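You operate a simulated robot arm through the tools that you are given. There is no shell and no other tool. Be economical: measure what you need, move in short steps, check, and stop when the job is done.

You are at the controls of a simulated two-armed robot. One attempt, no reset.

JOB
Hold the teal paper bowl on the top of the cloth-covered pile steady with one hand, lift the green hand pad out of it with the other and set it down on the top of the cloth-covered pile.

The check looks at the end state, three seconds after you hand in, the way a careful person would. Anything else that was tipped, shoved, dropped, spilled or broken makes it a failure. Flat cloth is picked up by pressing the open fingertips on it (5 to 10 N) and closing them slowly along it; thin cloth reads only 2 to 8 mm in the jaws.

ROBOT AND FRAMES
Two 7-joint arms with two-finger parallel grippers on one trunk, on a base that drives. Base frame: it is fixed to the floor where the robot stands at the start and does not move with it; the origin is under the middle of the robot, x ahead of it, y to its left, z up. Lengths are in mm, angles in degrees, forces in N, time in s.
The left shoulder is at the start at [60, 144, 851], the right one opposite. With the tool pointing down near the work surface each hand reaches from about 300 to 740 mm from the robot's upright axis, wherever it stands, measured 20 degrees to its own side. Places, roughly: top of the cloth-covered pile [500, 300, 600]. Payload 1.57 kg a hand.
The TCP of each hand is the grasp point between the finger pads, 30 mm short of the fingertips. In the tool frame z runs along the fingers and y along their closing line. The gripper opens to 110 mm. The fingers are 24 mm wide and 12 mm thick; the gripper's body (48 by 112 mm) begins 78 mm behind the TCP.
Orientation is told as [roll, pitch, yaw] about the base's x, y, z axes, in that order, counted from this pose: with the fingers straight down and closing along the base's y, the tool's x points along the base's -x, its y along +y and its z along -z.

CONTROLS
- The arms move only by the tool drive_tool. It takes "left_steps", "right_steps" or both (then of equal length, played together; a hand with none holds still); each is a list of rows, each an object of numbers (a shift or turn left out is 0, a gripper value left out holds the last): "tx", "ty", "tz": the shift along the base's x, y, z in units of 200 mm (1.0 is 200 mm); "wx", "wy", "wz": the turn, a rotation vector about the base's x, y, z in units of 90 degrees (1.0 is 90 degrees); "hand": the finger opening in mm, from 0 to 110. In form: [{"tx": .., "ty": .., "tz": .., "wx": .., "wy": .., "wz": .., "hand": ..}, ...]. A call has 1 to 10 rows; each row is the pose to reach, as a shift and turn from the pose commanded when the call began. A call with a number of a shift or a turn outside -1 to 1 is refused whole. Rows are played at 5 a second. More than 50 mm and 8.6 degrees between two rows, or a gripper value outside its range, and nothing of the call is played. Where a pose cannot be reached the arm comes as near as it can. A force on the tool above 40 N (or 10 N above the force at the start of the call, whichever is more), or a blocked arm, ends the call early, and 0.2 s more pass. The fingers move at their own pace (about 45 mm/s each) and stop on an object; they squeeze with about 35 N. The grip force told is the motor's: it shows also when the fingers shut on nothing. Time passes only in rows, and 0.2 s behind the last, so rows that repeat a pose let the fingers close. It gives the time, the measured TCP pose, the force on the tool (base axes), the opening and the grip force at its end, in the units of the frame above (readings bear some noise), with the torque about the TCP (base axes, N m) and any sound that the robot's microphone picked up.
- Cameras (640 x 400 px; columns grow to the right, rows downward): "scene" is now at [33.9, 6.8, 1445.8]; the picture's right is [0.12, -0.99, 0.00], its down [-0.87, -0.11, -0.48] and it looks along [0.48, 0.06, -0.87] (base axes); focal length 271 px, centre (320, 200). "left" rides on the left gripper at [70, -16, -141] in its tool frame; the picture's right is [0.23, 0.97, 0.00], its down [-0.85, 0.20, -0.48] and it looks along [-0.47, 0.11, 0.88] (tool axes); focal length 222 px, centre (320, 200). "right" rides on the right gripper at [70, 16, -141] in its tool frame; the picture's right is [-0.23, 0.97, 0.00], its down [-0.86, -0.20, -0.48] and it looks along [-0.47, -0.11, 0.88] (tool axes); focal length 222 px, centre (320, 200). There is no depth. A picture from a camera that has moved, and an enlarged one, comes with that camera's place and axes in the base frame and with its lens.
- capture(camera): a new picture of that camera. No time passes.
- move_column(by): slides the trunk up (or, below 0, down) by that many mm; the arms and the scene camera ride with it, the base frame stays. It gives what a move gives, with no picture.
- steer(legs): drives the robot by 1 to 6 legs, each [ahead, left, turn to the left] in mm, mm and degrees, along the robot's own axes; the way and the turn of a leg run together, so that a leg with both is an arc; at most 1500 mm and 180 degrees a leg. The arms and the cameras ride along, it lands a little off, and it stops where it bumps. It gives what a move gives.
- turn_head(pan, tilt): turns the head with the scene camera to pan (to the left, within 86 degrees either way) and tilt (down, from -29 to 69), counted from straight ahead of the robot. It gives what a move gives.
- zoom(camera, box): a new picture of the part [left, top, right, bottom] of that camera's present view, enlarged. No time passes.
- finish_job(): hands the job in; it is judged then, once.

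Go step by step. Nothing tells you exact positions but the pictures and the camera data: compare them with the known pose of the tool, close in by small moves and look again before you grip or let go. The budget is 120 turns and 92 pictures, counting those below and the enlarged ones. Unless the task says otherwise, let go and move clear before handing in, and close with one line.

The tools are called as a command line: name --argument value ..., lists and objects as JSON in quotes. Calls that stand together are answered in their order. drive_tool: Moves the arms, as the interface text tells. Its arguments: {"type":"object","properties":{"left_steps":{"type":"array","items":{"type":"object","properties":{"tx":{"type":"number"},"ty":{"type":"number"},"tz":{"type":"number"},"wx":{"type":"number"},"wy":{"type":"number"},"wz":{"type":"number"},"hand":{"type":"number"}}}},"right_steps":{"type":"array","items":{"type":"object","properties":{"tx":{"type":"number"},"ty":{"type":"number"},"tz":{"type":"number"},"wx":{"type":"number"},"wy":{"type":"number"},"wz":{"type":"number"},"hand":{"type":"number"}}}}},"required":[]} The other tools are called the same way: move_column (by) slides the trunk up or down; steer (legs) drives the base; turn_head (pan, tilt) turns the head that bears the scene camera; capture (camera) takes a picture; zoom (camera, box) takes an enlarged picture of a part of a camera's view; finish_job () hands the job in.

At the start:

```text
time: 0.0
left_eef_pos: [405.3, 466.4, 959.0]
left_tool_rot: [-0.1, 0.0, 0.0]
left_force: [0.1, -0.2, -0.3]
left_torque: [-0.01, 0.01, -0.01]
left_grip_width: 110.0
left_finger_force: 0.1
right_eef_pos: [384.6, 67.0, 983.3]
right_tool_rot: [0.1, 0.1, 0.0]
right_force: [-1.6, 0.3, 0.1]
right_torque: [0.02, -0.01, -0.03]
right_grip_width: 110.0
right_finger_force: 0.0
trunk travel left (down, up): [-450.0, 140.0]
robot x, y, heading: [-1.7, -0.9, 0.1]
head pan, tilt: [7.1, 61.0]
```

scene: 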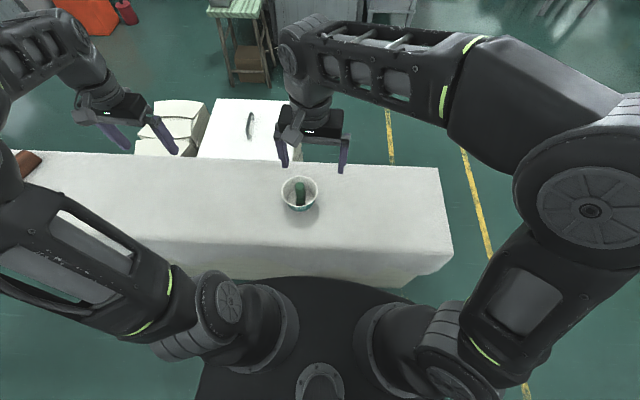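
right: 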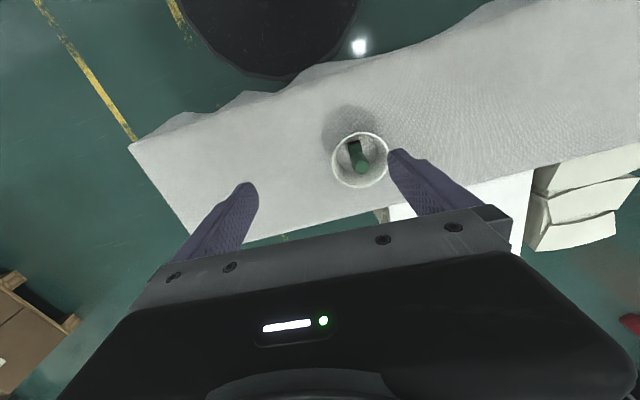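
left: 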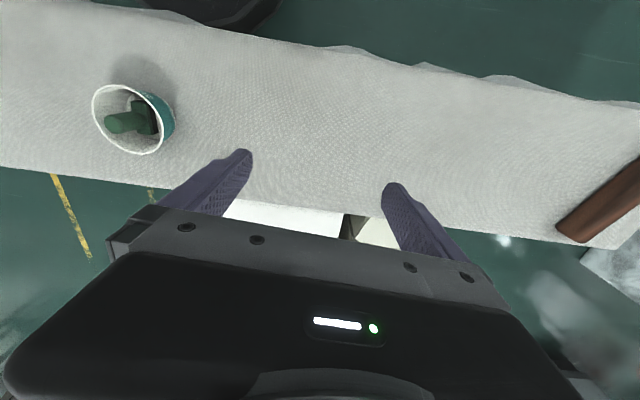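

The bowl with the green pad in it stands on the long cloth-covered top, at about [490, 136]. I'll take closer looks first.

zoom --camera "scene" --box '[240, 150, 360, 225]'

zoom --camera "right" --box '[290, 100, 430, 200]'

zoom --camera "left" --box '[60, 60, 220, 170]'

```text
5.33 times, centred on (300, 188) of scene
camera zoom: at [33.9, 6.8, 1445.8], right [0.12, -0.99, 0.0], down [-0.87, -0.11, -0.48], along [0.48, 0.06, -0.87], focal length 1445 px, centre (427, 267)
```

zoom: 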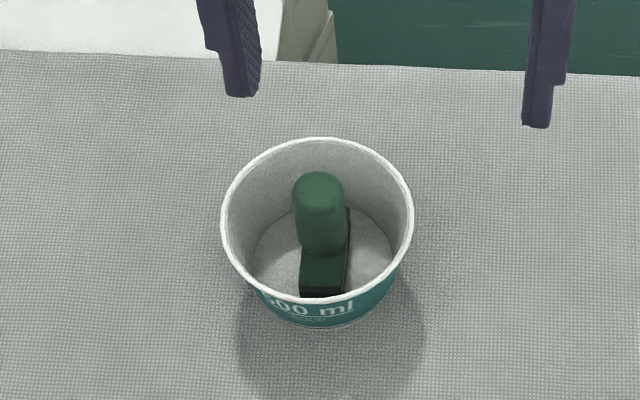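

```text
4.00 times, centred on (360, 150) of right
camera zoom: at [314.0, 82.5, 1123.4], right [0.23, 0.97, 0.0], down [0.86, -0.2, 0.48], along [0.47, -0.11, -0.88], focal length 888 px, centre (160, 400)
```

zoom: 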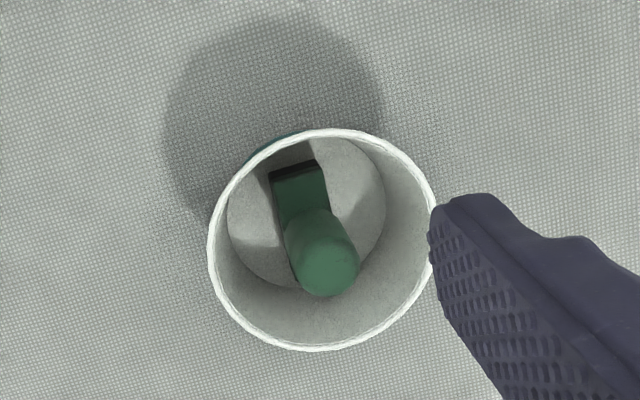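

```text
3.64 times, centred on (140, 115) of left
camera zoom: at [335.6, 448.6, 1101.1], right [-0.23, 0.97, 0.0], down [0.85, 0.2, 0.48], along [0.47, 0.11, -0.88], focal length 808 px, centre (974, 509)
```

zoom: 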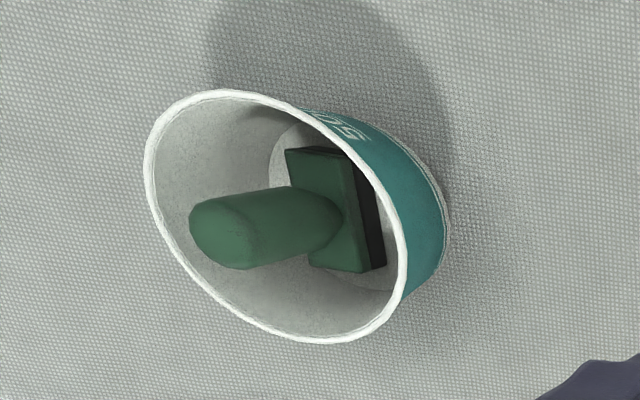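

The pad is stamp-shaped: its upright handle tops out near [482, 128, 716], and the bowl rim is centred near [478, 128, 685] and about 115 mm across. The right hand will tilt in from the right to pinch the wall. The left hand will yaw 90° to take the handle.

drive_tool --right_steps '[{"tx": 0.05, "ty": -0.02, "tz": -0.07, "wx": 0.033}, {"tx": 0.1, "ty": -0.04, "tz": -0.14, "wx": 0.067}, {"tx": 0.15, "ty": -0.06, "tz": -0.21, "wx": 0.1}, {"tx": 0.2, "ty": -0.08, "tz": -0.28, "wx": 0.133}, {"tx": 0.25, "ty": -0.1, "tz": -0.35, "wx": 0.167}, {"tx": 0.3, "ty": -0.12, "tz": -0.42, "wx": 0.2}, {"tx": 0.35, "ty": -0.14, "tz": -0.49, "wx": 0.233}, {"tx": 0.4, "ty": -0.16, "tz": -0.56, "wx": 0.267}, {"tx": 0.45, "ty": -0.18, "tz": -0.63, "wx": 0.3}, {"tx": 0.47, "ty": -0.2, "tz": -0.7, "wx": 0.333}]' --left_steps '[{"tx": 0.04, "ty": -0.08, "tz": -0.02, "wz": -0.09}, {"tx": 0.08, "ty": -0.16, "tz": -0.04, "wz": -0.18}, {"tx": 0.12, "ty": -0.24, "tz": -0.06, "wz": -0.27}, {"tx": 0.16, "ty": -0.32, "tz": -0.08, "wz": -0.36}, {"tx": 0.2, "ty": -0.4, "tz": -0.1, "wz": -0.45}, {"tx": 0.24, "ty": -0.48, "tz": -0.12, "wz": -0.54}, {"tx": 0.28, "ty": -0.56, "tz": -0.14, "wz": -0.63}, {"tx": 0.32, "ty": -0.64, "tz": -0.16, "wz": -0.72}, {"tx": 0.36, "ty": -0.72, "tz": -0.18, "wz": -0.81}, {"tx": 0.38, "ty": -0.8, "tz": -0.2, "wz": -0.9}]'

capture --camera "right"

capture --camera "left"

capture --camera "scene"

```text
time: 2.2
left_eef_pos: [483.0, 303.8, 919.2]
left_tool_rot: [0.0, 0.0, -81.3]
left_force: [0.2, -0.2, 0.0]
left_torque: [0.04, 0.0, -0.04]
left_grip_width: 109.8
left_finger_force: 0.1
right_eef_pos: [479.4, 27.0, 842.2]
right_tool_rot: [30.2, 0.0, 0.0]
right_force: [0.1, 0.2, 0.3]
right_torque: [-0.01, 0.02, 0.01]
right_grip_width: 110.2
right_finger_force: 0.0
trunk travel left (down, up): [-450.0, 140.0]
robot x, y, heading: [0.8, 0.3, 0.1]
head pan, tilt: [7.1, 61.0]
```

```text
85 pictures are left
camera right: at [408.4, -30.9, 972.1], right [0.23, 0.84, 0.49], down [0.85, -0.41, 0.31], along [0.47, 0.35, -0.81], focal length 222 px, centre (320, 200)
```

right: 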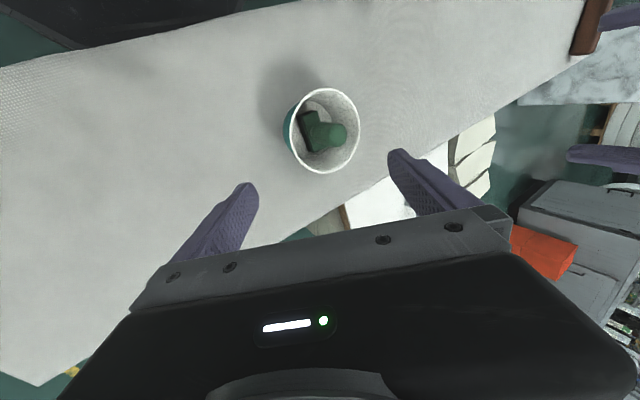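

```text
84 pictures are left
camera left: at [455.2, 369.8, 1061.1], right [0.93, 0.37, 0.0], down [0.33, -0.81, 0.48], along [0.18, -0.44, -0.88], focal length 222 px, centre (320, 200)
```

left: 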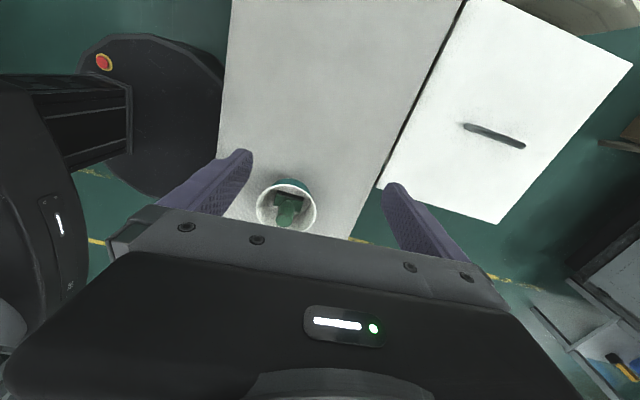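

```text
83 pictures are left
camera scene: at [34.3, 6.3, 1445.8], right [0.12, -0.99, 0.0], down [-0.87, -0.11, -0.48], along [0.48, 0.06, -0.87], focal length 271 px, centre (320, 200)
```

scene: 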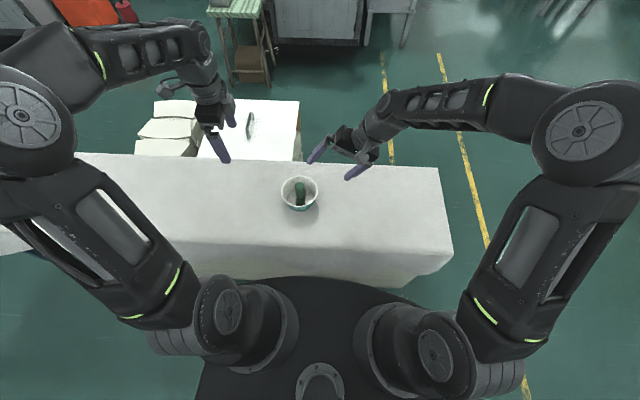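

Both hands reached their poses. I'll zoom in to get the rim and handle positions more exactly.

zoom --camera "right" --box '[250, 70, 400, 190]'

zoom --camera "left" --box '[230, 160, 350, 240]'

```text
3.33 times, centred on (325, 130) of right
camera zoom: at [408.4, -30.9, 972.1], right [0.23, 0.84, 0.49], down [0.85, -0.41, 0.31], along [0.47, 0.35, -0.81], focal length 740 px, centre (303, 433)
```

zoom: 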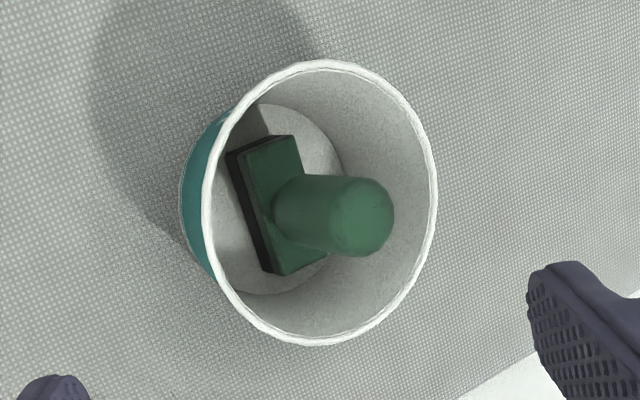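

```text
5.00 times, centred on (290, 200) of left
camera zoom: at [455.2, 369.8, 1061.1], right [0.93, 0.37, 0.0], down [0.33, -0.81, 0.48], along [0.18, -0.44, -0.88], focal length 1111 px, centre (470, 200)
```

zoom: 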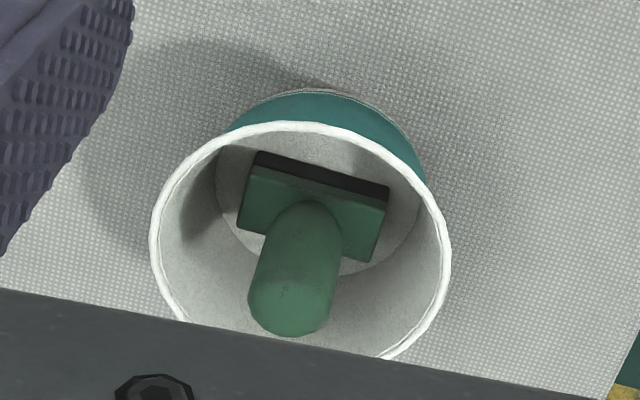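

The estimates agree: the rim is near [480, 131, 680] and the handle top near [483, 128, 705], about 30 mm across. The right hand goes to a pre-grasp pose along a 25° approach, with the fingers partly closed.

drive_tool --right_steps '[{"ty": 0.03, "tz": -0.17, "wx": -0.028, "hand": 30}, {"ty": 0.06, "tz": -0.34, "wx": -0.056, "hand": 30}, {"ty": 0.09, "tz": -0.5, "wx": -0.056, "hand": 30}, {"ty": 0.09, "tz": -0.5, "wx": -0.056, "hand": 30}]'

capture --camera "right"

zoom --camera "left" --box '[190, 150, 350, 250]'

zoom --camera "scene" --box '[260, 150, 380, 225]'

```text
time: 3.2
left_eef_pos: [481.4, 305.0, 917.7]
left_tool_rot: [0.0, 0.0, -81.0]
left_force: [-0.5, 0.0, 0.4]
left_torque: [-0.02, -0.02, 0.02]
left_grip_width: 110.4
left_finger_force: 0.1
right_eef_pos: [478.1, 45.3, 740.2]
right_tool_rot: [24.9, -0.2, 0.1]
right_force: [-0.3, 0.2, 0.2]
right_torque: [0.02, -0.02, -0.01]
right_grip_width: 30.1
right_finger_force: 0.0
trunk travel left (down, up): [-450.0, 140.0]
robot x, y, heading: [1.2, -1.0, -0.3]
head pan, tilt: [7.1, 61.0]
```

```text
80 pictures are left
camera right: at [407.9, -0.4, 875.5], right [0.23, 0.88, 0.41], down [0.85, -0.38, 0.35], along [0.47, 0.27, -0.84], focal length 222 px, centre (320, 200)
```

right: 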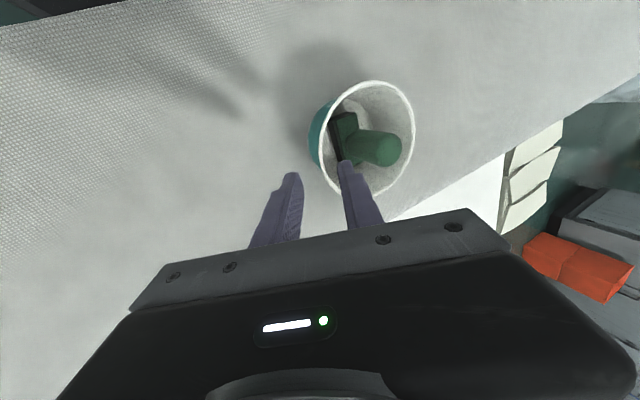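

```text
4.00 times, centred on (270, 200) of left
camera zoom: at [454.7, 370.2, 1061.2], right [0.93, 0.38, 0.0], down [0.33, -0.81, 0.48], along [0.18, -0.44, -0.88], focal length 888 px, centre (520, 200)
```

zoom: 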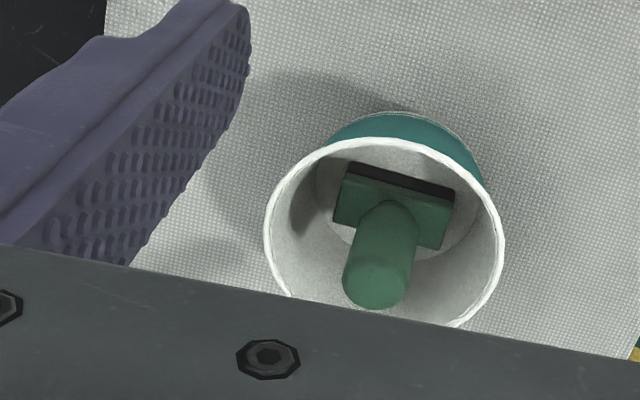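

```text
5.33 times, centred on (320, 188) of scene
camera zoom: at [33.9, 6.7, 1445.8], right [0.12, -0.99, 0.0], down [-0.87, -0.11, -0.48], along [0.48, 0.06, -0.87], focal length 1445 px, centre (320, 267)
```

zoom: 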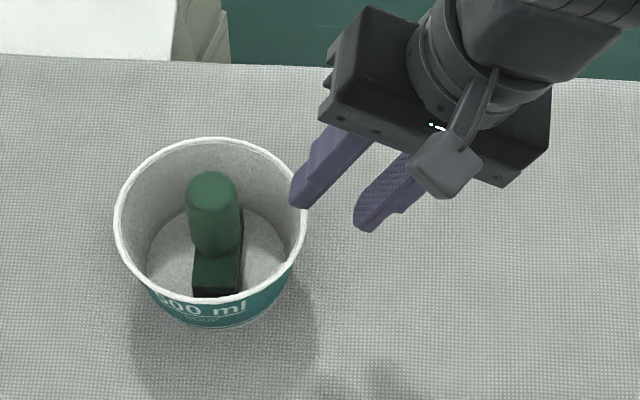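

The near side of the rim is at about y = 72, z = 680. The right hand goes in along its own axis to just above the rim, and then I check.

drive_tool --right_steps '[{"ty": 0.03, "tz": -0.07, "hand": 27}, {"ty": 0.06, "tz": -0.13, "hand": 27}]'

zoom --camera "right" --box '[240, 60, 460, 250]'

zoom --camera "scene" --box '[260, 150, 380, 225]'

```text
time: 3.8
left_eef_pos: [482.8, 305.6, 919.4]
left_tool_rot: [-0.1, 0.0, -81.1]
left_force: [-0.3, 0.1, -0.1]
left_torque: [0.04, -0.04, -0.05]
left_grip_width: 109.8
left_finger_force: 0.0
right_eef_pos: [478.5, 58.0, 716.1]
right_tool_rot: [25.0, 0.0, 0.0]
right_force: [-0.4, 0.8, 1.2]
right_torque: [0.01, -0.02, 0.03]
right_grip_width: 26.8
right_finger_force: 0.0
trunk travel left (down, up): [-450.0, 140.0]
robot x, y, heading: [2.0, 1.9, 0.0]
head pan, tilt: [7.1, 61.0]
```

```text
2.11 times, centred on (350, 155) of right
camera zoom: at [408.4, 11.9, 850.5], right [0.23, 0.88, 0.41], down [0.85, -0.38, 0.35], along [0.47, 0.27, -0.84], focal length 468 px, centre (257, 295)
```

zoom: 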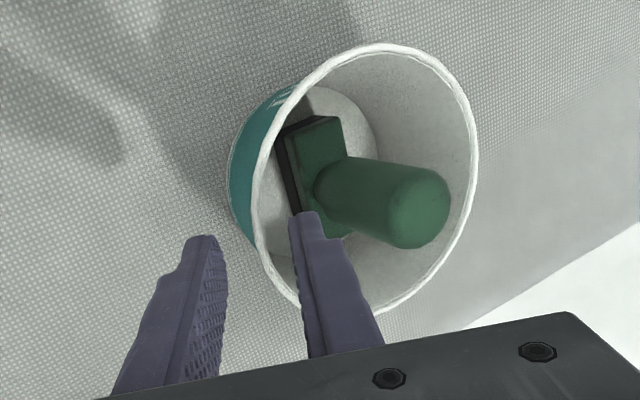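

```text
5.33 times, centred on (320, 188) of scene
camera zoom: at [34.1, 6.8, 1445.8], right [0.12, -0.99, 0.0], down [-0.87, -0.11, -0.48], along [0.48, 0.06, -0.87], focal length 1445 px, centre (320, 267)
```

zoom: 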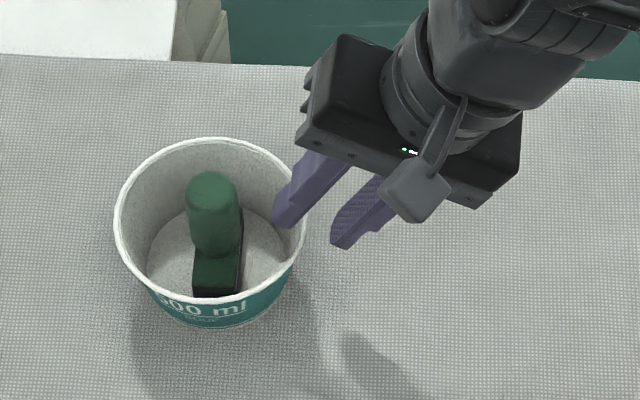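

The inner finger is over the bowl, clear of the handle, and the outer finger is outside. I continue along the axis.

drive_tool --right_steps '[{"ty": 0.025, "tz": -0.065}, {"ty": 0.05, "tz": -0.13}]'

zoom --camera "right" --box '[240, 60, 460, 250]'

zoom --camera "scene" --box '[260, 150, 380, 225]'

zoom --camera "left" --box '[190, 150, 350, 250]'

```text
time: 4.4
left_eef_pos: [481.8, 304.8, 918.2]
left_tool_rot: [0.0, 0.0, -80.9]
left_force: [-0.6, -0.7, 0.1]
left_torque: [-0.01, 0.02, -0.01]
left_grip_width: 110.1
left_finger_force: 0.1
right_eef_pos: [479.1, 68.3, 690.7]
right_tool_rot: [25.1, 0.1, 0.1]
right_force: [-0.3, -0.4, -0.5]
right_torque: [-0.03, 0.0, 0.04]
right_grip_width: 26.8
right_finger_force: 0.0
trunk travel left (down, up): [-450.0, 140.0]
robot x, y, heading: [-0.1, 0.9, -0.3]
head pan, tilt: [7.1, 61.0]
```

```text
2.11 times, centred on (350, 155) of right
camera zoom: at [408.3, 22.0, 825.0], right [0.23, 0.88, 0.41], down [0.86, -0.38, 0.35], along [0.47, 0.27, -0.84], focal length 468 px, centre (257, 295)
```

zoom: 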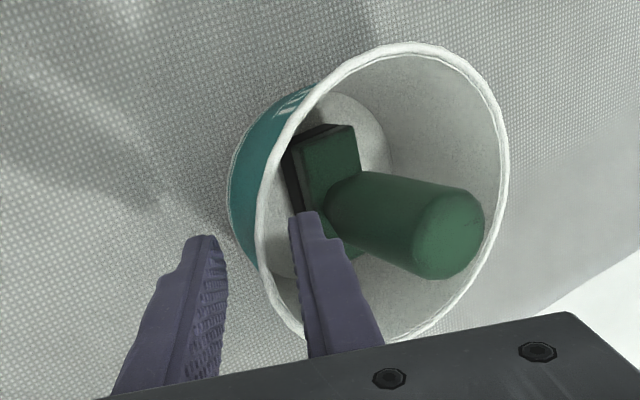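

```text
5.33 times, centred on (320, 188) of scene
camera zoom: at [34.2, 6.8, 1445.8], right [0.12, -0.99, 0.0], down [-0.87, -0.11, -0.48], along [0.48, 0.06, -0.87], focal length 1445 px, centre (320, 267)
```

zoom: 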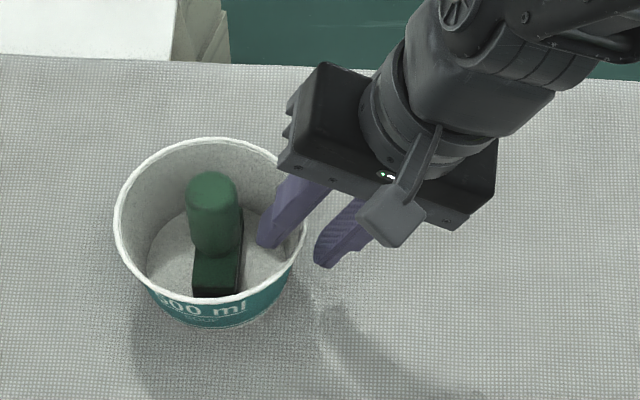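

```text
4.00 times, centred on (270, 200) of left
camera zoom: at [454.9, 370.2, 1061.1], right [0.93, 0.38, 0.0], down [0.33, -0.81, 0.48], along [0.18, -0.44, -0.88], focal length 888 px, centre (520, 200)
```

zoom: 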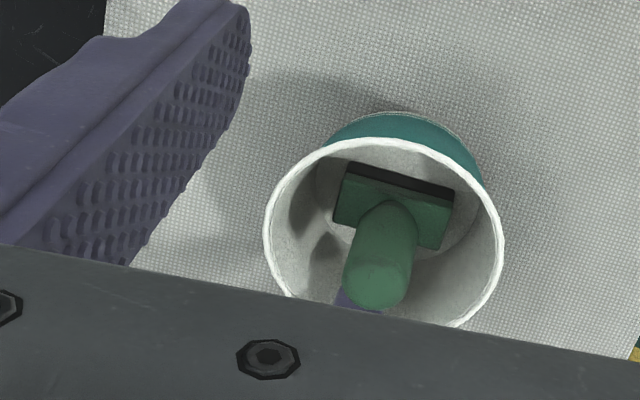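

The wall is between the fingers, with the inner one clear of the pad. I close them in stages.

drive_tool --right_steps '[{"hand": 22}, {"hand": 18}, {"hand": 14}, {"hand": 10}, {"hand": 10}]'

zoom --camera "right" --box '[240, 60, 460, 250]'

zoom --camera "scene" --box '[260, 150, 380, 225]'

```text
time: 5.6
left_eef_pos: [481.3, 303.4, 918.7]
left_tool_rot: [-0.1, 0.0, -81.1]
left_force: [1.0, -0.8, 0.8]
left_torque: [-0.01, -0.03, 0.0]
left_grip_width: 110.1
left_finger_force: 0.0
right_eef_pos: [478.7, 67.6, 690.4]
right_tool_rot: [25.0, 0.0, 0.0]
right_force: [0.4, -0.5, -0.4]
right_torque: [-0.07, 0.0, 0.0]
right_grip_width: 11.0
right_finger_force: 5.0
trunk travel left (down, up): [-450.0, 140.0]
robot x, y, heading: [-1.6, -1.0, 0.1]
head pan, tilt: [7.1, 61.0]
```

```text
2.11 times, centred on (350, 155) of right
camera zoom: at [408.2, 21.8, 825.2], right [0.23, 0.88, 0.41], down [0.85, -0.38, 0.35], along [0.47, 0.27, -0.84], focal length 468 px, centre (257, 295)
```

zoom: 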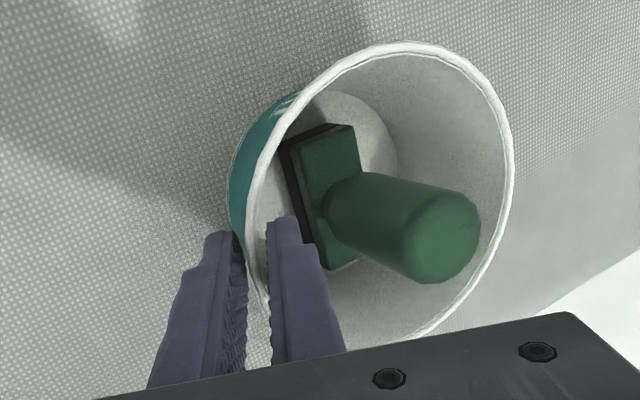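

```text
5.33 times, centred on (320, 188) of scene
camera zoom: at [34.0, 6.8, 1445.8], right [0.12, -0.99, 0.0], down [-0.87, -0.11, -0.48], along [0.48, 0.06, -0.87], focal length 1445 px, centre (320, 267)
```

zoom: 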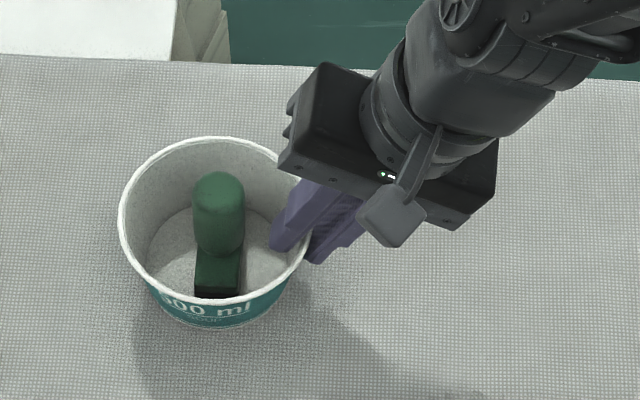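

The wall is held lightly at 5 N and the bowl has barely shifted. The left hand's closing line already matches the pad's long axis at -81° yaw, so it now comes in above the bowl.

drive_tool --left_steps '[{"ty": -0.15, "tz": -0.1, "hand": 64}, {"ty": -0.3, "tz": -0.2}, {"ty": -0.45, "tz": -0.3}, {"ty": -0.6, "tz": -0.4}, {"ty": -0.75, "tz": -0.5}, {"ty": -0.88, "tz": -0.6}]'

capture --camera "left"

zoom --camera "scene" --box '[240, 120, 400, 220]'

capture --camera "right"

```text
time: 7.0
left_eef_pos: [482.2, 129.9, 799.1]
left_tool_rot: [0.1, -0.1, -81.0]
left_force: [0.3, 0.1, -0.1]
left_torque: [0.0, 0.02, 0.02]
left_grip_width: 63.7
left_finger_force: 0.0
right_eef_pos: [479.1, 67.0, 691.2]
right_tool_rot: [25.0, 0.0, 0.0]
right_force: [1.0, -0.7, -0.1]
right_torque: [-0.11, -0.03, -0.04]
right_grip_width: 11.0
right_finger_force: 5.3
trunk travel left (down, up): [-450.0, 140.0]
robot x, y, heading: [0.0, -2.2, 0.2]
head pan, tilt: [7.1, 61.0]
```

```text
70 pictures are left
camera left: at [453.7, 194.6, 941.5], right [0.93, 0.38, 0.0], down [0.33, -0.81, 0.48], along [0.18, -0.44, -0.88], focal length 222 px, centre (320, 200)
```

left: 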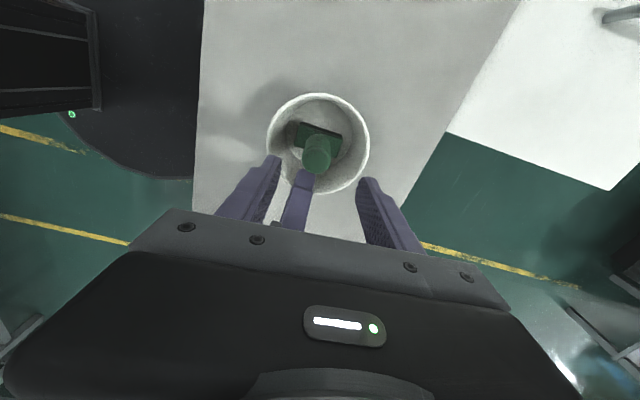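

```text
4.00 times, centred on (320, 170) of scene
camera zoom: at [34.2, 6.5, 1445.8], right [0.12, -0.99, 0.0], down [-0.87, -0.11, -0.48], along [0.48, 0.06, -0.87], focal length 1084 px, centre (320, 320)
```

zoom: 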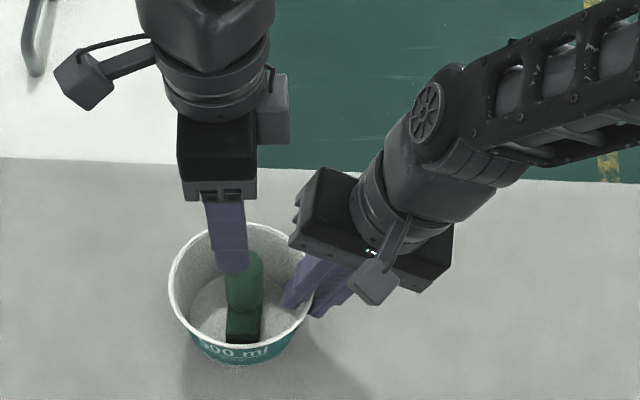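

```text
68 pictures are left
camera right: at [408.3, 21.7, 825.1], right [0.23, 0.88, 0.41], down [0.86, -0.38, 0.35], along [0.47, 0.27, -0.84], focal length 222 px, centre (320, 200)
```

right: 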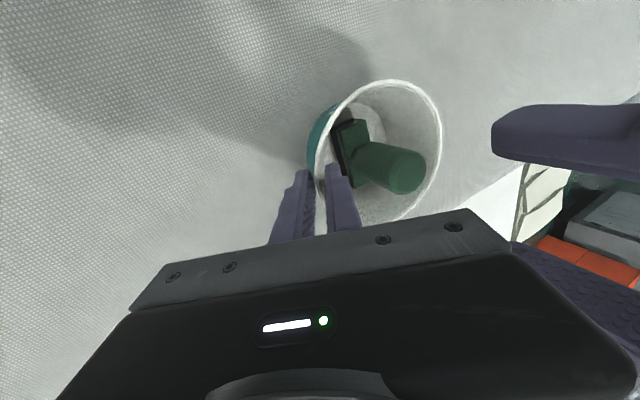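

The left camera puts the handle top at about [480, 125, 708], almost straight below the left hand. I descend partway and check.

drive_tool --left_steps '[{"tx": -0.005, "ty": -0.02, "tz": -0.12}, {"tx": -0.008, "ty": -0.022, "tz": -0.24}, {"tx": -0.008, "ty": -0.022, "tz": -0.32}]'

zoom --camera "left" --box '[220, 80, 420, 240]'

zoom --camera "scene" --box '[240, 120, 400, 220]'

capture --camera "right"

```text
time: 7.8
left_eef_pos: [480.0, 124.8, 734.5]
left_tool_rot: [0.0, 0.1, -81.0]
left_force: [-0.1, 0.4, -0.2]
left_torque: [0.0, 0.03, -0.06]
left_grip_width: 64.1
left_finger_force: 0.0
right_eef_pos: [479.6, 68.7, 689.9]
right_tool_rot: [25.0, 0.0, 0.0]
right_force: [0.2, -1.0, -0.5]
right_torque: [-0.16, -0.02, 0.0]
right_grip_width: 10.9
right_finger_force: 7.4
trunk travel left (down, up): [-450.0, 140.0]
robot x, y, heading: [-4.8, -3.1, 0.1]
head pan, tilt: [7.1, 61.0]
```

```text
2.50 times, centred on (320, 160) of left
camera zoom: at [452.5, 190.4, 876.8], right [0.93, 0.38, 0.0], down [0.33, -0.81, 0.48], along [0.18, -0.44, -0.88], focal length 555 px, centre (320, 300)
```

zoom: 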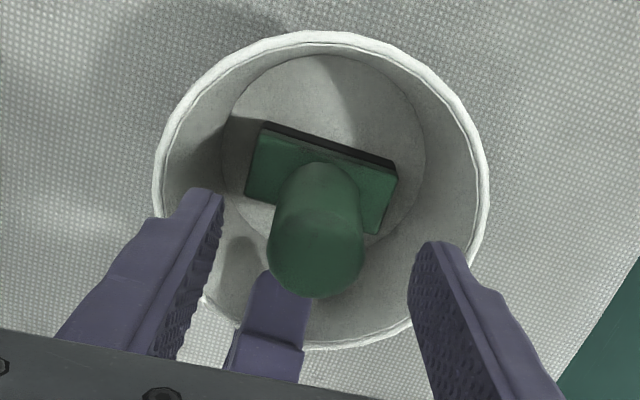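

```text
4.00 times, centred on (320, 170) of scene
camera zoom: at [34.1, 6.8, 1445.8], right [0.12, -0.99, 0.0], down [-0.87, -0.11, -0.48], along [0.48, 0.06, -0.87], focal length 1084 px, centre (320, 320)
```

zoom: 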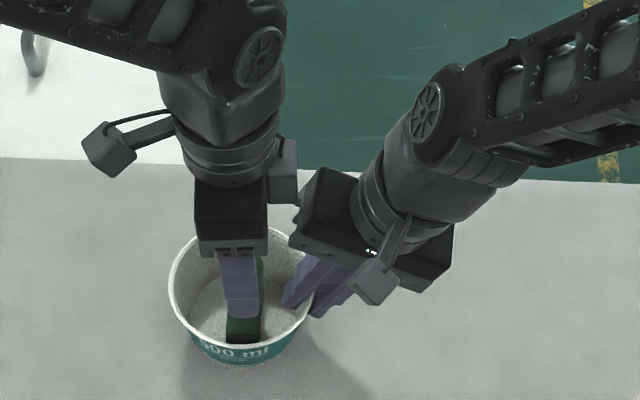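

```text
65 pictures are left
camera right: at [408.3, 21.7, 825.1], right [0.23, 0.88, 0.41], down [0.85, -0.38, 0.35], along [0.47, 0.27, -0.84], focal length 222 px, centre (320, 200)
```

right: 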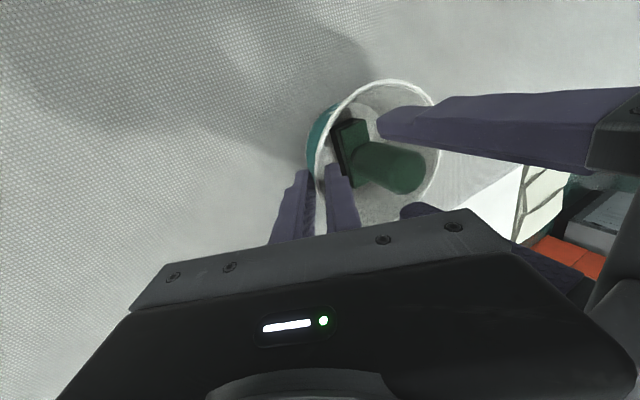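

Alignment over the handle is good. Before going lower I check the clearance between the two gripper bodies.

zoom --camera "scene" --box '[270, 140, 350, 190]'

```text
8.00 times, centred on (310, 165) of scene
camera zoom: at [34.1, 6.8, 1445.8], right [0.12, -0.99, 0.0], down [-0.87, -0.11, -0.48], along [0.48, 0.06, -0.87], focal length 2168 px, centre (400, 480)
```

zoom: 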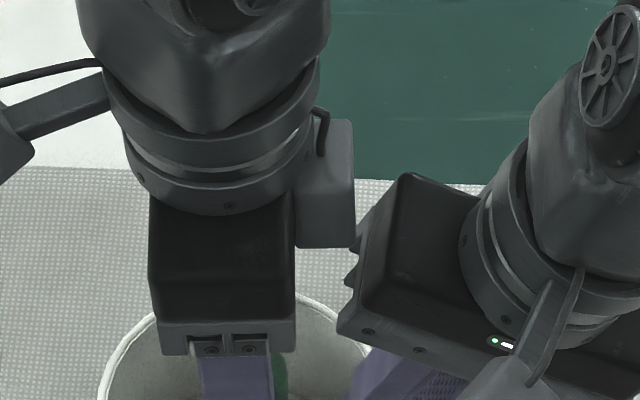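

The block on the left gripper's side would come close to the right gripper's corner. I tilt the left hand 15° away, with its body toward +y, keeping the TCP over the handle, and then look again.

drive_tool --left_steps '[{"wx": -0.083}, {"wx": -0.167}, {"wx": -0.167, "tz": -0.08}]'

zoom --camera "left" --box '[220, 80, 420, 240]'

zoom --camera "scene" --box '[250, 140, 362, 210]'

capture --camera "right"

```text
time: 8.6
left_eef_pos: [480.4, 125.5, 718.3]
left_tool_rot: [-2.4, -14.9, -80.7]
left_force: [-0.1, 1.0, 0.4]
left_torque: [0.05, 0.01, 0.01]
left_grip_width: 63.8
left_finger_force: 0.1
right_eef_pos: [478.9, 67.9, 690.7]
right_tool_rot: [25.0, -0.1, -0.2]
right_force: [0.3, 1.4, -0.5]
right_torque: [-0.02, 0.01, 0.0]
right_grip_width: 11.2
right_finger_force: 1.0
trunk travel left (down, up): [-450.0, 140.0]
robot x, y, heading: [2.9, 1.6, 0.2]
head pan, tilt: [7.1, 61.0]
```

```text
2.50 times, centred on (320, 160) of left
camera zoom: at [453.0, 225.3, 839.0], right [0.93, 0.36, -0.1], down [0.33, -0.66, 0.67], along [0.18, -0.66, -0.73], focal length 555 px, centre (320, 300)
```

zoom: 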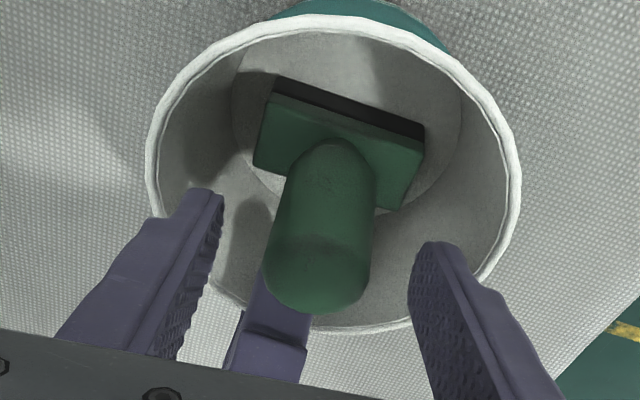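

```text
5.71 times, centred on (306, 175) of scene
camera zoom: at [34.0, 6.7, 1445.9], right [0.12, -0.99, 0.0], down [-0.87, -0.11, -0.48], along [0.48, 0.06, -0.87], focal length 1548 px, centre (400, 343)
```

zoom: 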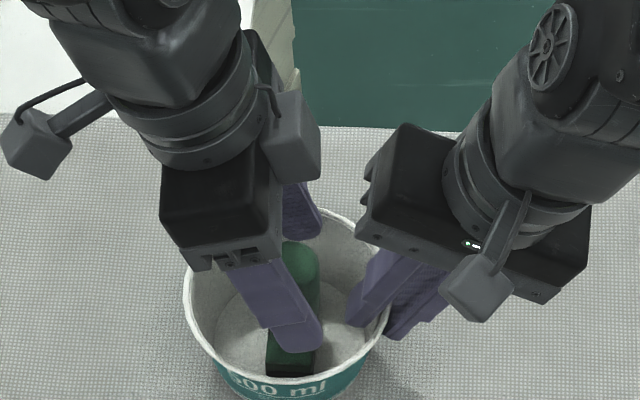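

```text
61 pictures are left
camera right: at [408.2, 21.7, 825.2], right [0.23, 0.88, 0.41], down [0.85, -0.38, 0.35], along [0.47, 0.27, -0.84], focal length 222 px, centre (320, 200)
```

right: 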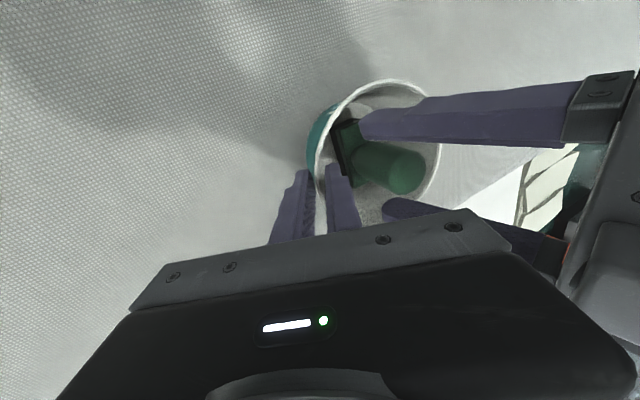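

There is plenty of clearance now and the handle sits centred between the fingers. I lower to the grasp height of about z = 694.

drive_tool --left_steps '[{"ty": -0.005, "tz": -0.06}, {"ty": -0.01, "tz": -0.12}]'

zoom --camera "left" --box '[220, 80, 420, 240]'

zoom --camera "scene" --box '[250, 140, 362, 210]'

zoom --camera "right" --box '[270, 70, 470, 230]'

```text
time: 9.2
left_eef_pos: [480.7, 122.6, 694.3]
left_tool_rot: [-2.4, -14.8, -80.6]
left_force: [-0.6, -0.6, -0.3]
left_torque: [0.0, 0.03, -0.02]
left_grip_width: 63.8
left_finger_force: 0.1
right_eef_pos: [478.7, 67.5, 691.5]
right_tool_rot: [24.9, 0.1, 0.1]
right_force: [-0.5, 0.0, -0.1]
right_torque: [-0.02, -0.01, -0.02]
right_grip_width: 11.0
right_finger_force: 0.9
trunk travel left (down, up): [-450.0, 140.0]
robot x, y, heading: [-2.0, 3.3, 0.2]
head pan, tilt: [7.1, 61.0]
```

```text
2.50 times, centred on (320, 160) of left
camera zoom: at [452.8, 222.8, 815.3], right [0.93, 0.36, -0.1], down [0.33, -0.66, 0.67], along [0.18, -0.66, -0.73], focal length 555 px, centre (320, 300)
```

zoom: 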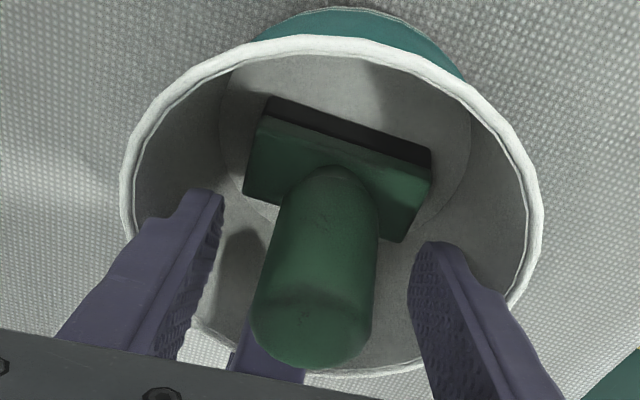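

```text
5.71 times, centred on (306, 175) of scene
camera zoom: at [34.0, 6.7, 1445.8], right [0.12, -0.99, 0.0], down [-0.87, -0.11, -0.48], along [0.48, 0.06, -0.87], focal length 1548 px, centre (400, 343)
```

zoom: 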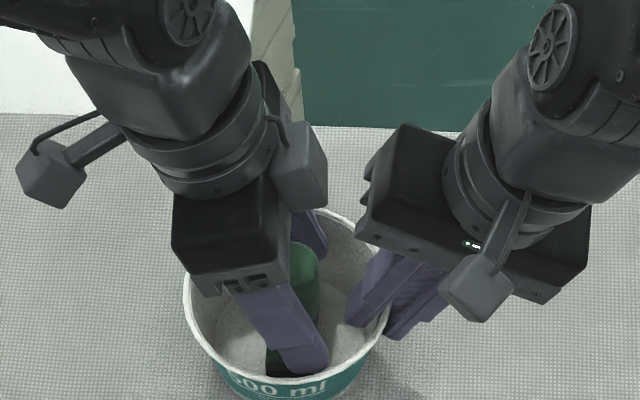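

```text
2.50 times, centred on (370, 150) of right
camera zoom: at [408.2, 21.8, 825.2], right [0.23, 0.88, 0.41], down [0.86, -0.38, 0.35], along [0.47, 0.27, -0.84], focal length 555 px, centre (195, 325)
```

zoom: 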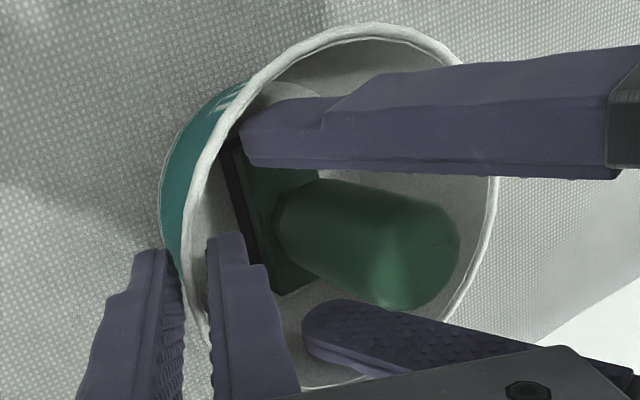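

The fingers straddle the handle with space on both sides. I close on it.

drive_tool --left_steps '[{"hand": 50}, {"hand": 40}, {"hand": 32}, {"hand": 26}, {"hand": 22}, {"hand": 18}, {"hand": 18}]'

zoom --camera "left" --box '[220, 80, 420, 240]'

zoom --camera "right" --box '[270, 70, 470, 230]'

```text
time: 10.8
left_eef_pos: [480.0, 122.8, 694.1]
left_tool_rot: [-2.4, -14.9, -80.7]
left_force: [-0.8, 0.8, 0.5]
left_torque: [-0.01, -0.05, 0.01]
left_grip_width: 30.8
left_finger_force: 35.0
right_eef_pos: [479.1, 67.0, 689.6]
right_tool_rot: [25.1, 0.0, 0.0]
right_force: [1.4, 0.1, 0.0]
right_torque: [-0.02, -0.01, 0.0]
right_grip_width: 11.0
right_finger_force: 0.6
trunk travel left (down, up): [-450.0, 140.0]
robot x, y, heading: [-2.3, 3.8, -0.0]
head pan, tilt: [7.1, 61.0]
```

```text
2.50 times, centred on (320, 160) of left
camera zoom: at [452.7, 222.8, 815.3], right [0.93, 0.36, -0.1], down [0.33, -0.66, 0.67], along [0.18, -0.66, -0.73], focal length 555 px, centre (320, 300)
```

zoom: 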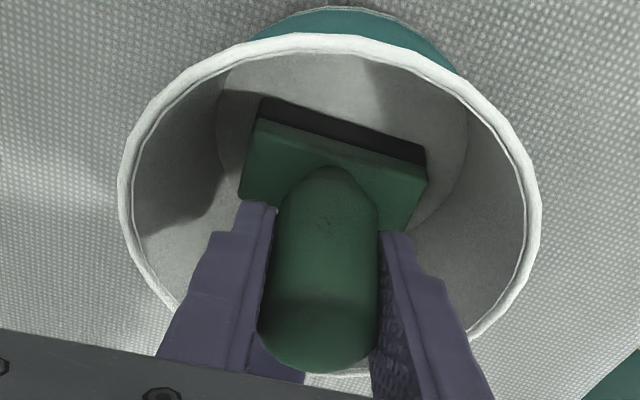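

```text
2.50 times, centred on (370, 150) of right
camera zoom: at [408.2, 21.8, 825.2], right [0.23, 0.88, 0.41], down [0.85, -0.38, 0.35], along [0.47, 0.27, -0.84], focal length 555 px, centre (195, 325)
```

zoom: 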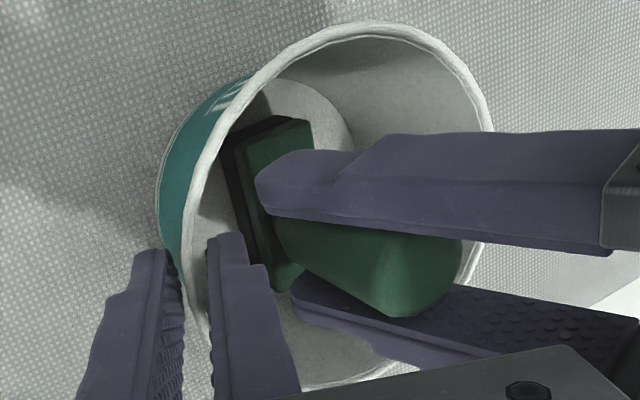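

The handle is held firmly, reading 31 mm and 35 N. I lift slowly straight up with a slight drift toward +y, away from the right finger.

drive_tool --left_steps '[{"tz": 0.04, "ty": 0.005}, {"tz": 0.08, "ty": 0.01}, {"tz": 0.12, "ty": 0.015}, {"tz": 0.16, "ty": 0.02}, {"tz": 0.2, "ty": 0.02}]'

zoom --camera "left" --box '[220, 40, 420, 240]'

zoom --camera "scene" --box '[250, 140, 362, 210]'

capture --camera "right"

```text
time: 12.0
left_eef_pos: [480.0, 126.9, 734.3]
left_tool_rot: [-2.4, -14.8, -80.8]
left_force: [0.6, -0.4, -2.1]
left_torque: [0.03, 0.01, 0.04]
left_grip_width: 31.0
left_finger_force: 34.5
right_eef_pos: [479.5, 68.5, 690.1]
right_tool_rot: [25.0, 0.0, 0.0]
right_force: [-0.1, 0.0, -0.5]
right_torque: [-0.02, -0.02, 0.0]
right_grip_width: 10.9
right_finger_force: 0.8
trunk travel left (down, up): [-450.0, 140.0]
robot x, y, heading: [1.4, 3.4, 0.1]
head pan, tilt: [7.1, 61.0]
```

```text
2.00 times, centred on (320, 140) of left
camera zoom: at [452.8, 227.1, 854.9], right [0.93, 0.36, -0.1], down [0.33, -0.66, 0.67], along [0.18, -0.66, -0.73], focal length 444 px, centre (320, 320)
```

zoom: 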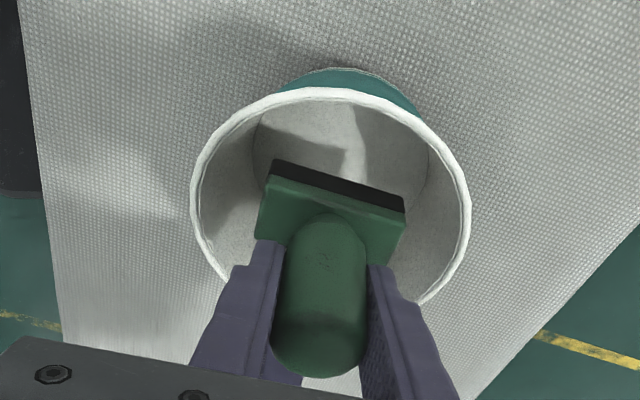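

```text
5.71 times, centred on (306, 175) of scene
camera zoom: at [34.1, 6.8, 1445.8], right [0.12, -0.99, 0.0], down [-0.87, -0.11, -0.48], along [0.48, 0.06, -0.87], focal length 1548 px, centre (400, 343)
```

zoom: 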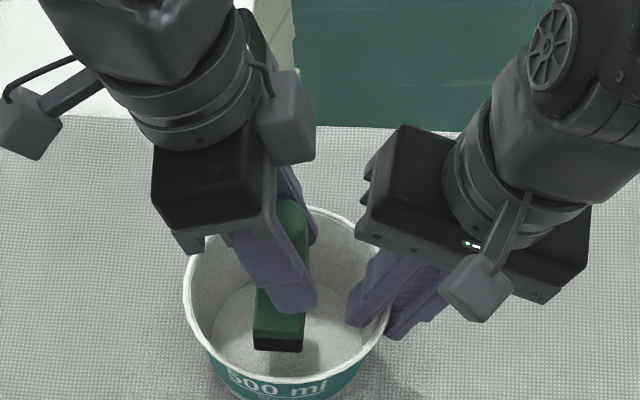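

```text
53 pictures are left
camera right: at [408.2, 21.8, 825.1], right [0.23, 0.88, 0.41], down [0.86, -0.38, 0.35], along [0.47, 0.27, -0.84], focal length 222 px, centre (320, 200)
```

right: 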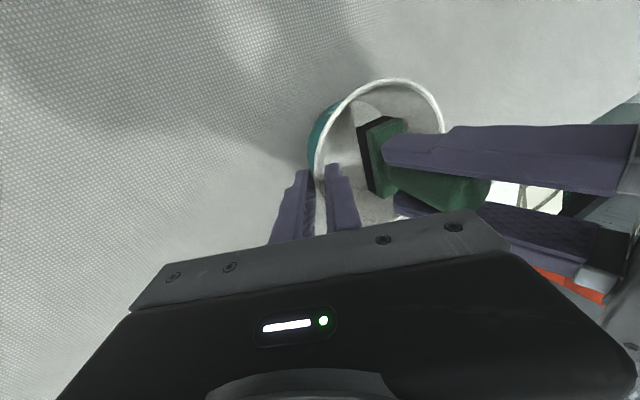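

The pad came out cleanly and the bowl did not move. I lift clear of the rim, then carry it to about y = 275.

drive_tool --left_steps '[{"tz": 0.12}, {"tz": 0.24}, {"tz": 0.34}, {"tz": 0.36, "ty": 0.15}, {"tz": 0.36, "ty": 0.35}, {"tz": 0.36, "ty": 0.55}, {"tz": 0.36, "ty": 0.72}, {"tz": 0.36, "ty": 0.75}]'

capture --camera "scene"

capture --camera "left"

```text
time: 13.8
left_eef_pos: [480.8, 277.2, 806.1]
left_tool_rot: [-2.4, -14.9, -80.7]
left_force: [0.1, -1.0, -1.5]
left_torque: [-0.05, 0.01, -0.02]
left_grip_width: 31.4
left_finger_force: 35.4
right_eef_pos: [478.6, 67.2, 690.4]
right_tool_rot: [25.0, 0.1, -0.1]
right_force: [0.8, 0.0, 0.4]
right_torque: [-0.05, -0.02, 0.0]
right_grip_width: 10.2
right_finger_force: 0.1
trunk travel left (down, up): [-450.0, 140.0]
robot x, y, heading: [-0.0, -0.8, -0.0]
head pan, tilt: [7.1, 61.0]
```

```text
52 pictures are left
camera scene: at [34.1, 6.8, 1445.8], right [0.12, -0.99, 0.0], down [-0.87, -0.11, -0.48], along [0.48, 0.06, -0.87], focal length 271 px, centre (320, 200)
```

scene: 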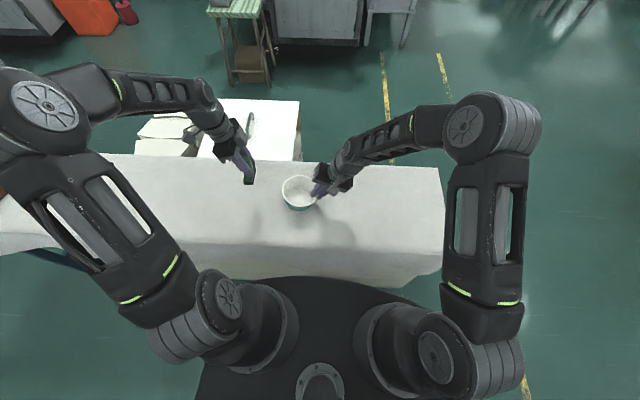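

```text
51 pictures are left
camera left: at [453.3, 377.4, 926.2], right [0.93, 0.36, -0.1], down [0.33, -0.66, 0.67], along [0.18, -0.66, -0.73], focal length 222 px, centre (320, 200)
```

left: 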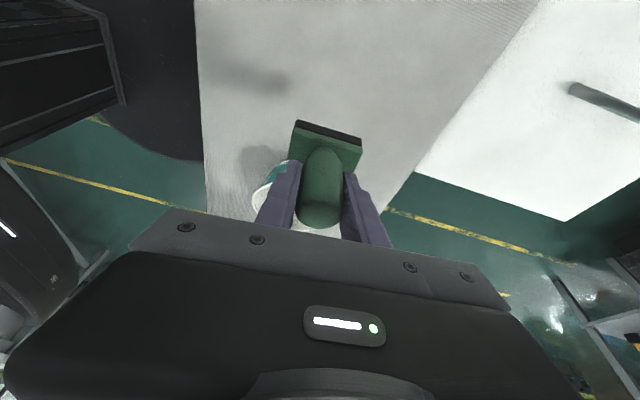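

I lower the pad toward the cloth at [480, 277], stopping above it to check before contact.

drive_tool --left_steps '[{"tz": -0.15}, {"tz": -0.3}, {"tz": -0.42}, {"tz": -0.5}]'

zoom --camera "scene" --box '[190, 130, 350, 230]'

capture --camera "right"

```text
time: 14.8
left_eef_pos: [480.8, 277.2, 705.4]
left_tool_rot: [-2.5, -14.9, -80.7]
left_force: [0.5, 0.0, -1.1]
left_torque: [-0.04, 0.04, 0.0]
left_grip_width: 31.0
left_finger_force: 35.0
right_eef_pos: [478.6, 67.4, 690.1]
right_tool_rot: [24.9, -0.1, 0.1]
right_force: [0.2, 0.5, -0.1]
right_torque: [0.0, -0.02, 0.02]
right_grip_width: 10.3
right_finger_force: 0.2
trunk travel left (down, up): [-450.0, 140.0]
robot x, y, heading: [-0.9, 2.8, 0.0]
head pan, tilt: [7.1, 61.0]
```

```text
4.00 times, centred on (270, 180) of scene
camera zoom: at [34.3, 6.9, 1445.8], right [0.12, -0.99, 0.0], down [-0.87, -0.11, -0.48], along [0.48, 0.06, -0.87], focal length 1084 px, centre (520, 280)
```

zoom: 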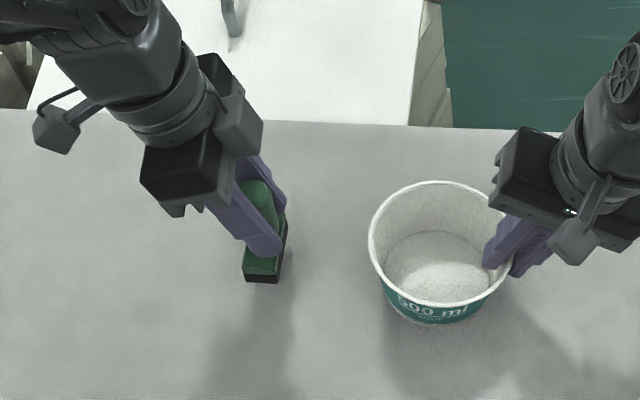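

```text
49 pictures are left
camera right: at [408.3, 22.0, 825.1], right [0.23, 0.88, 0.41], down [0.86, -0.38, 0.35], along [0.47, 0.27, -0.84], focal length 222 px, centre (320, 200)
```

right: 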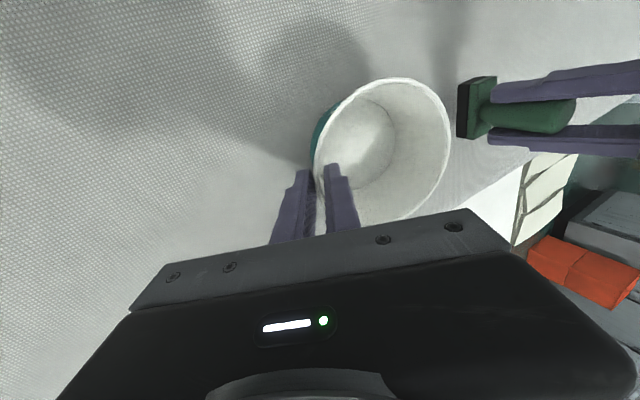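

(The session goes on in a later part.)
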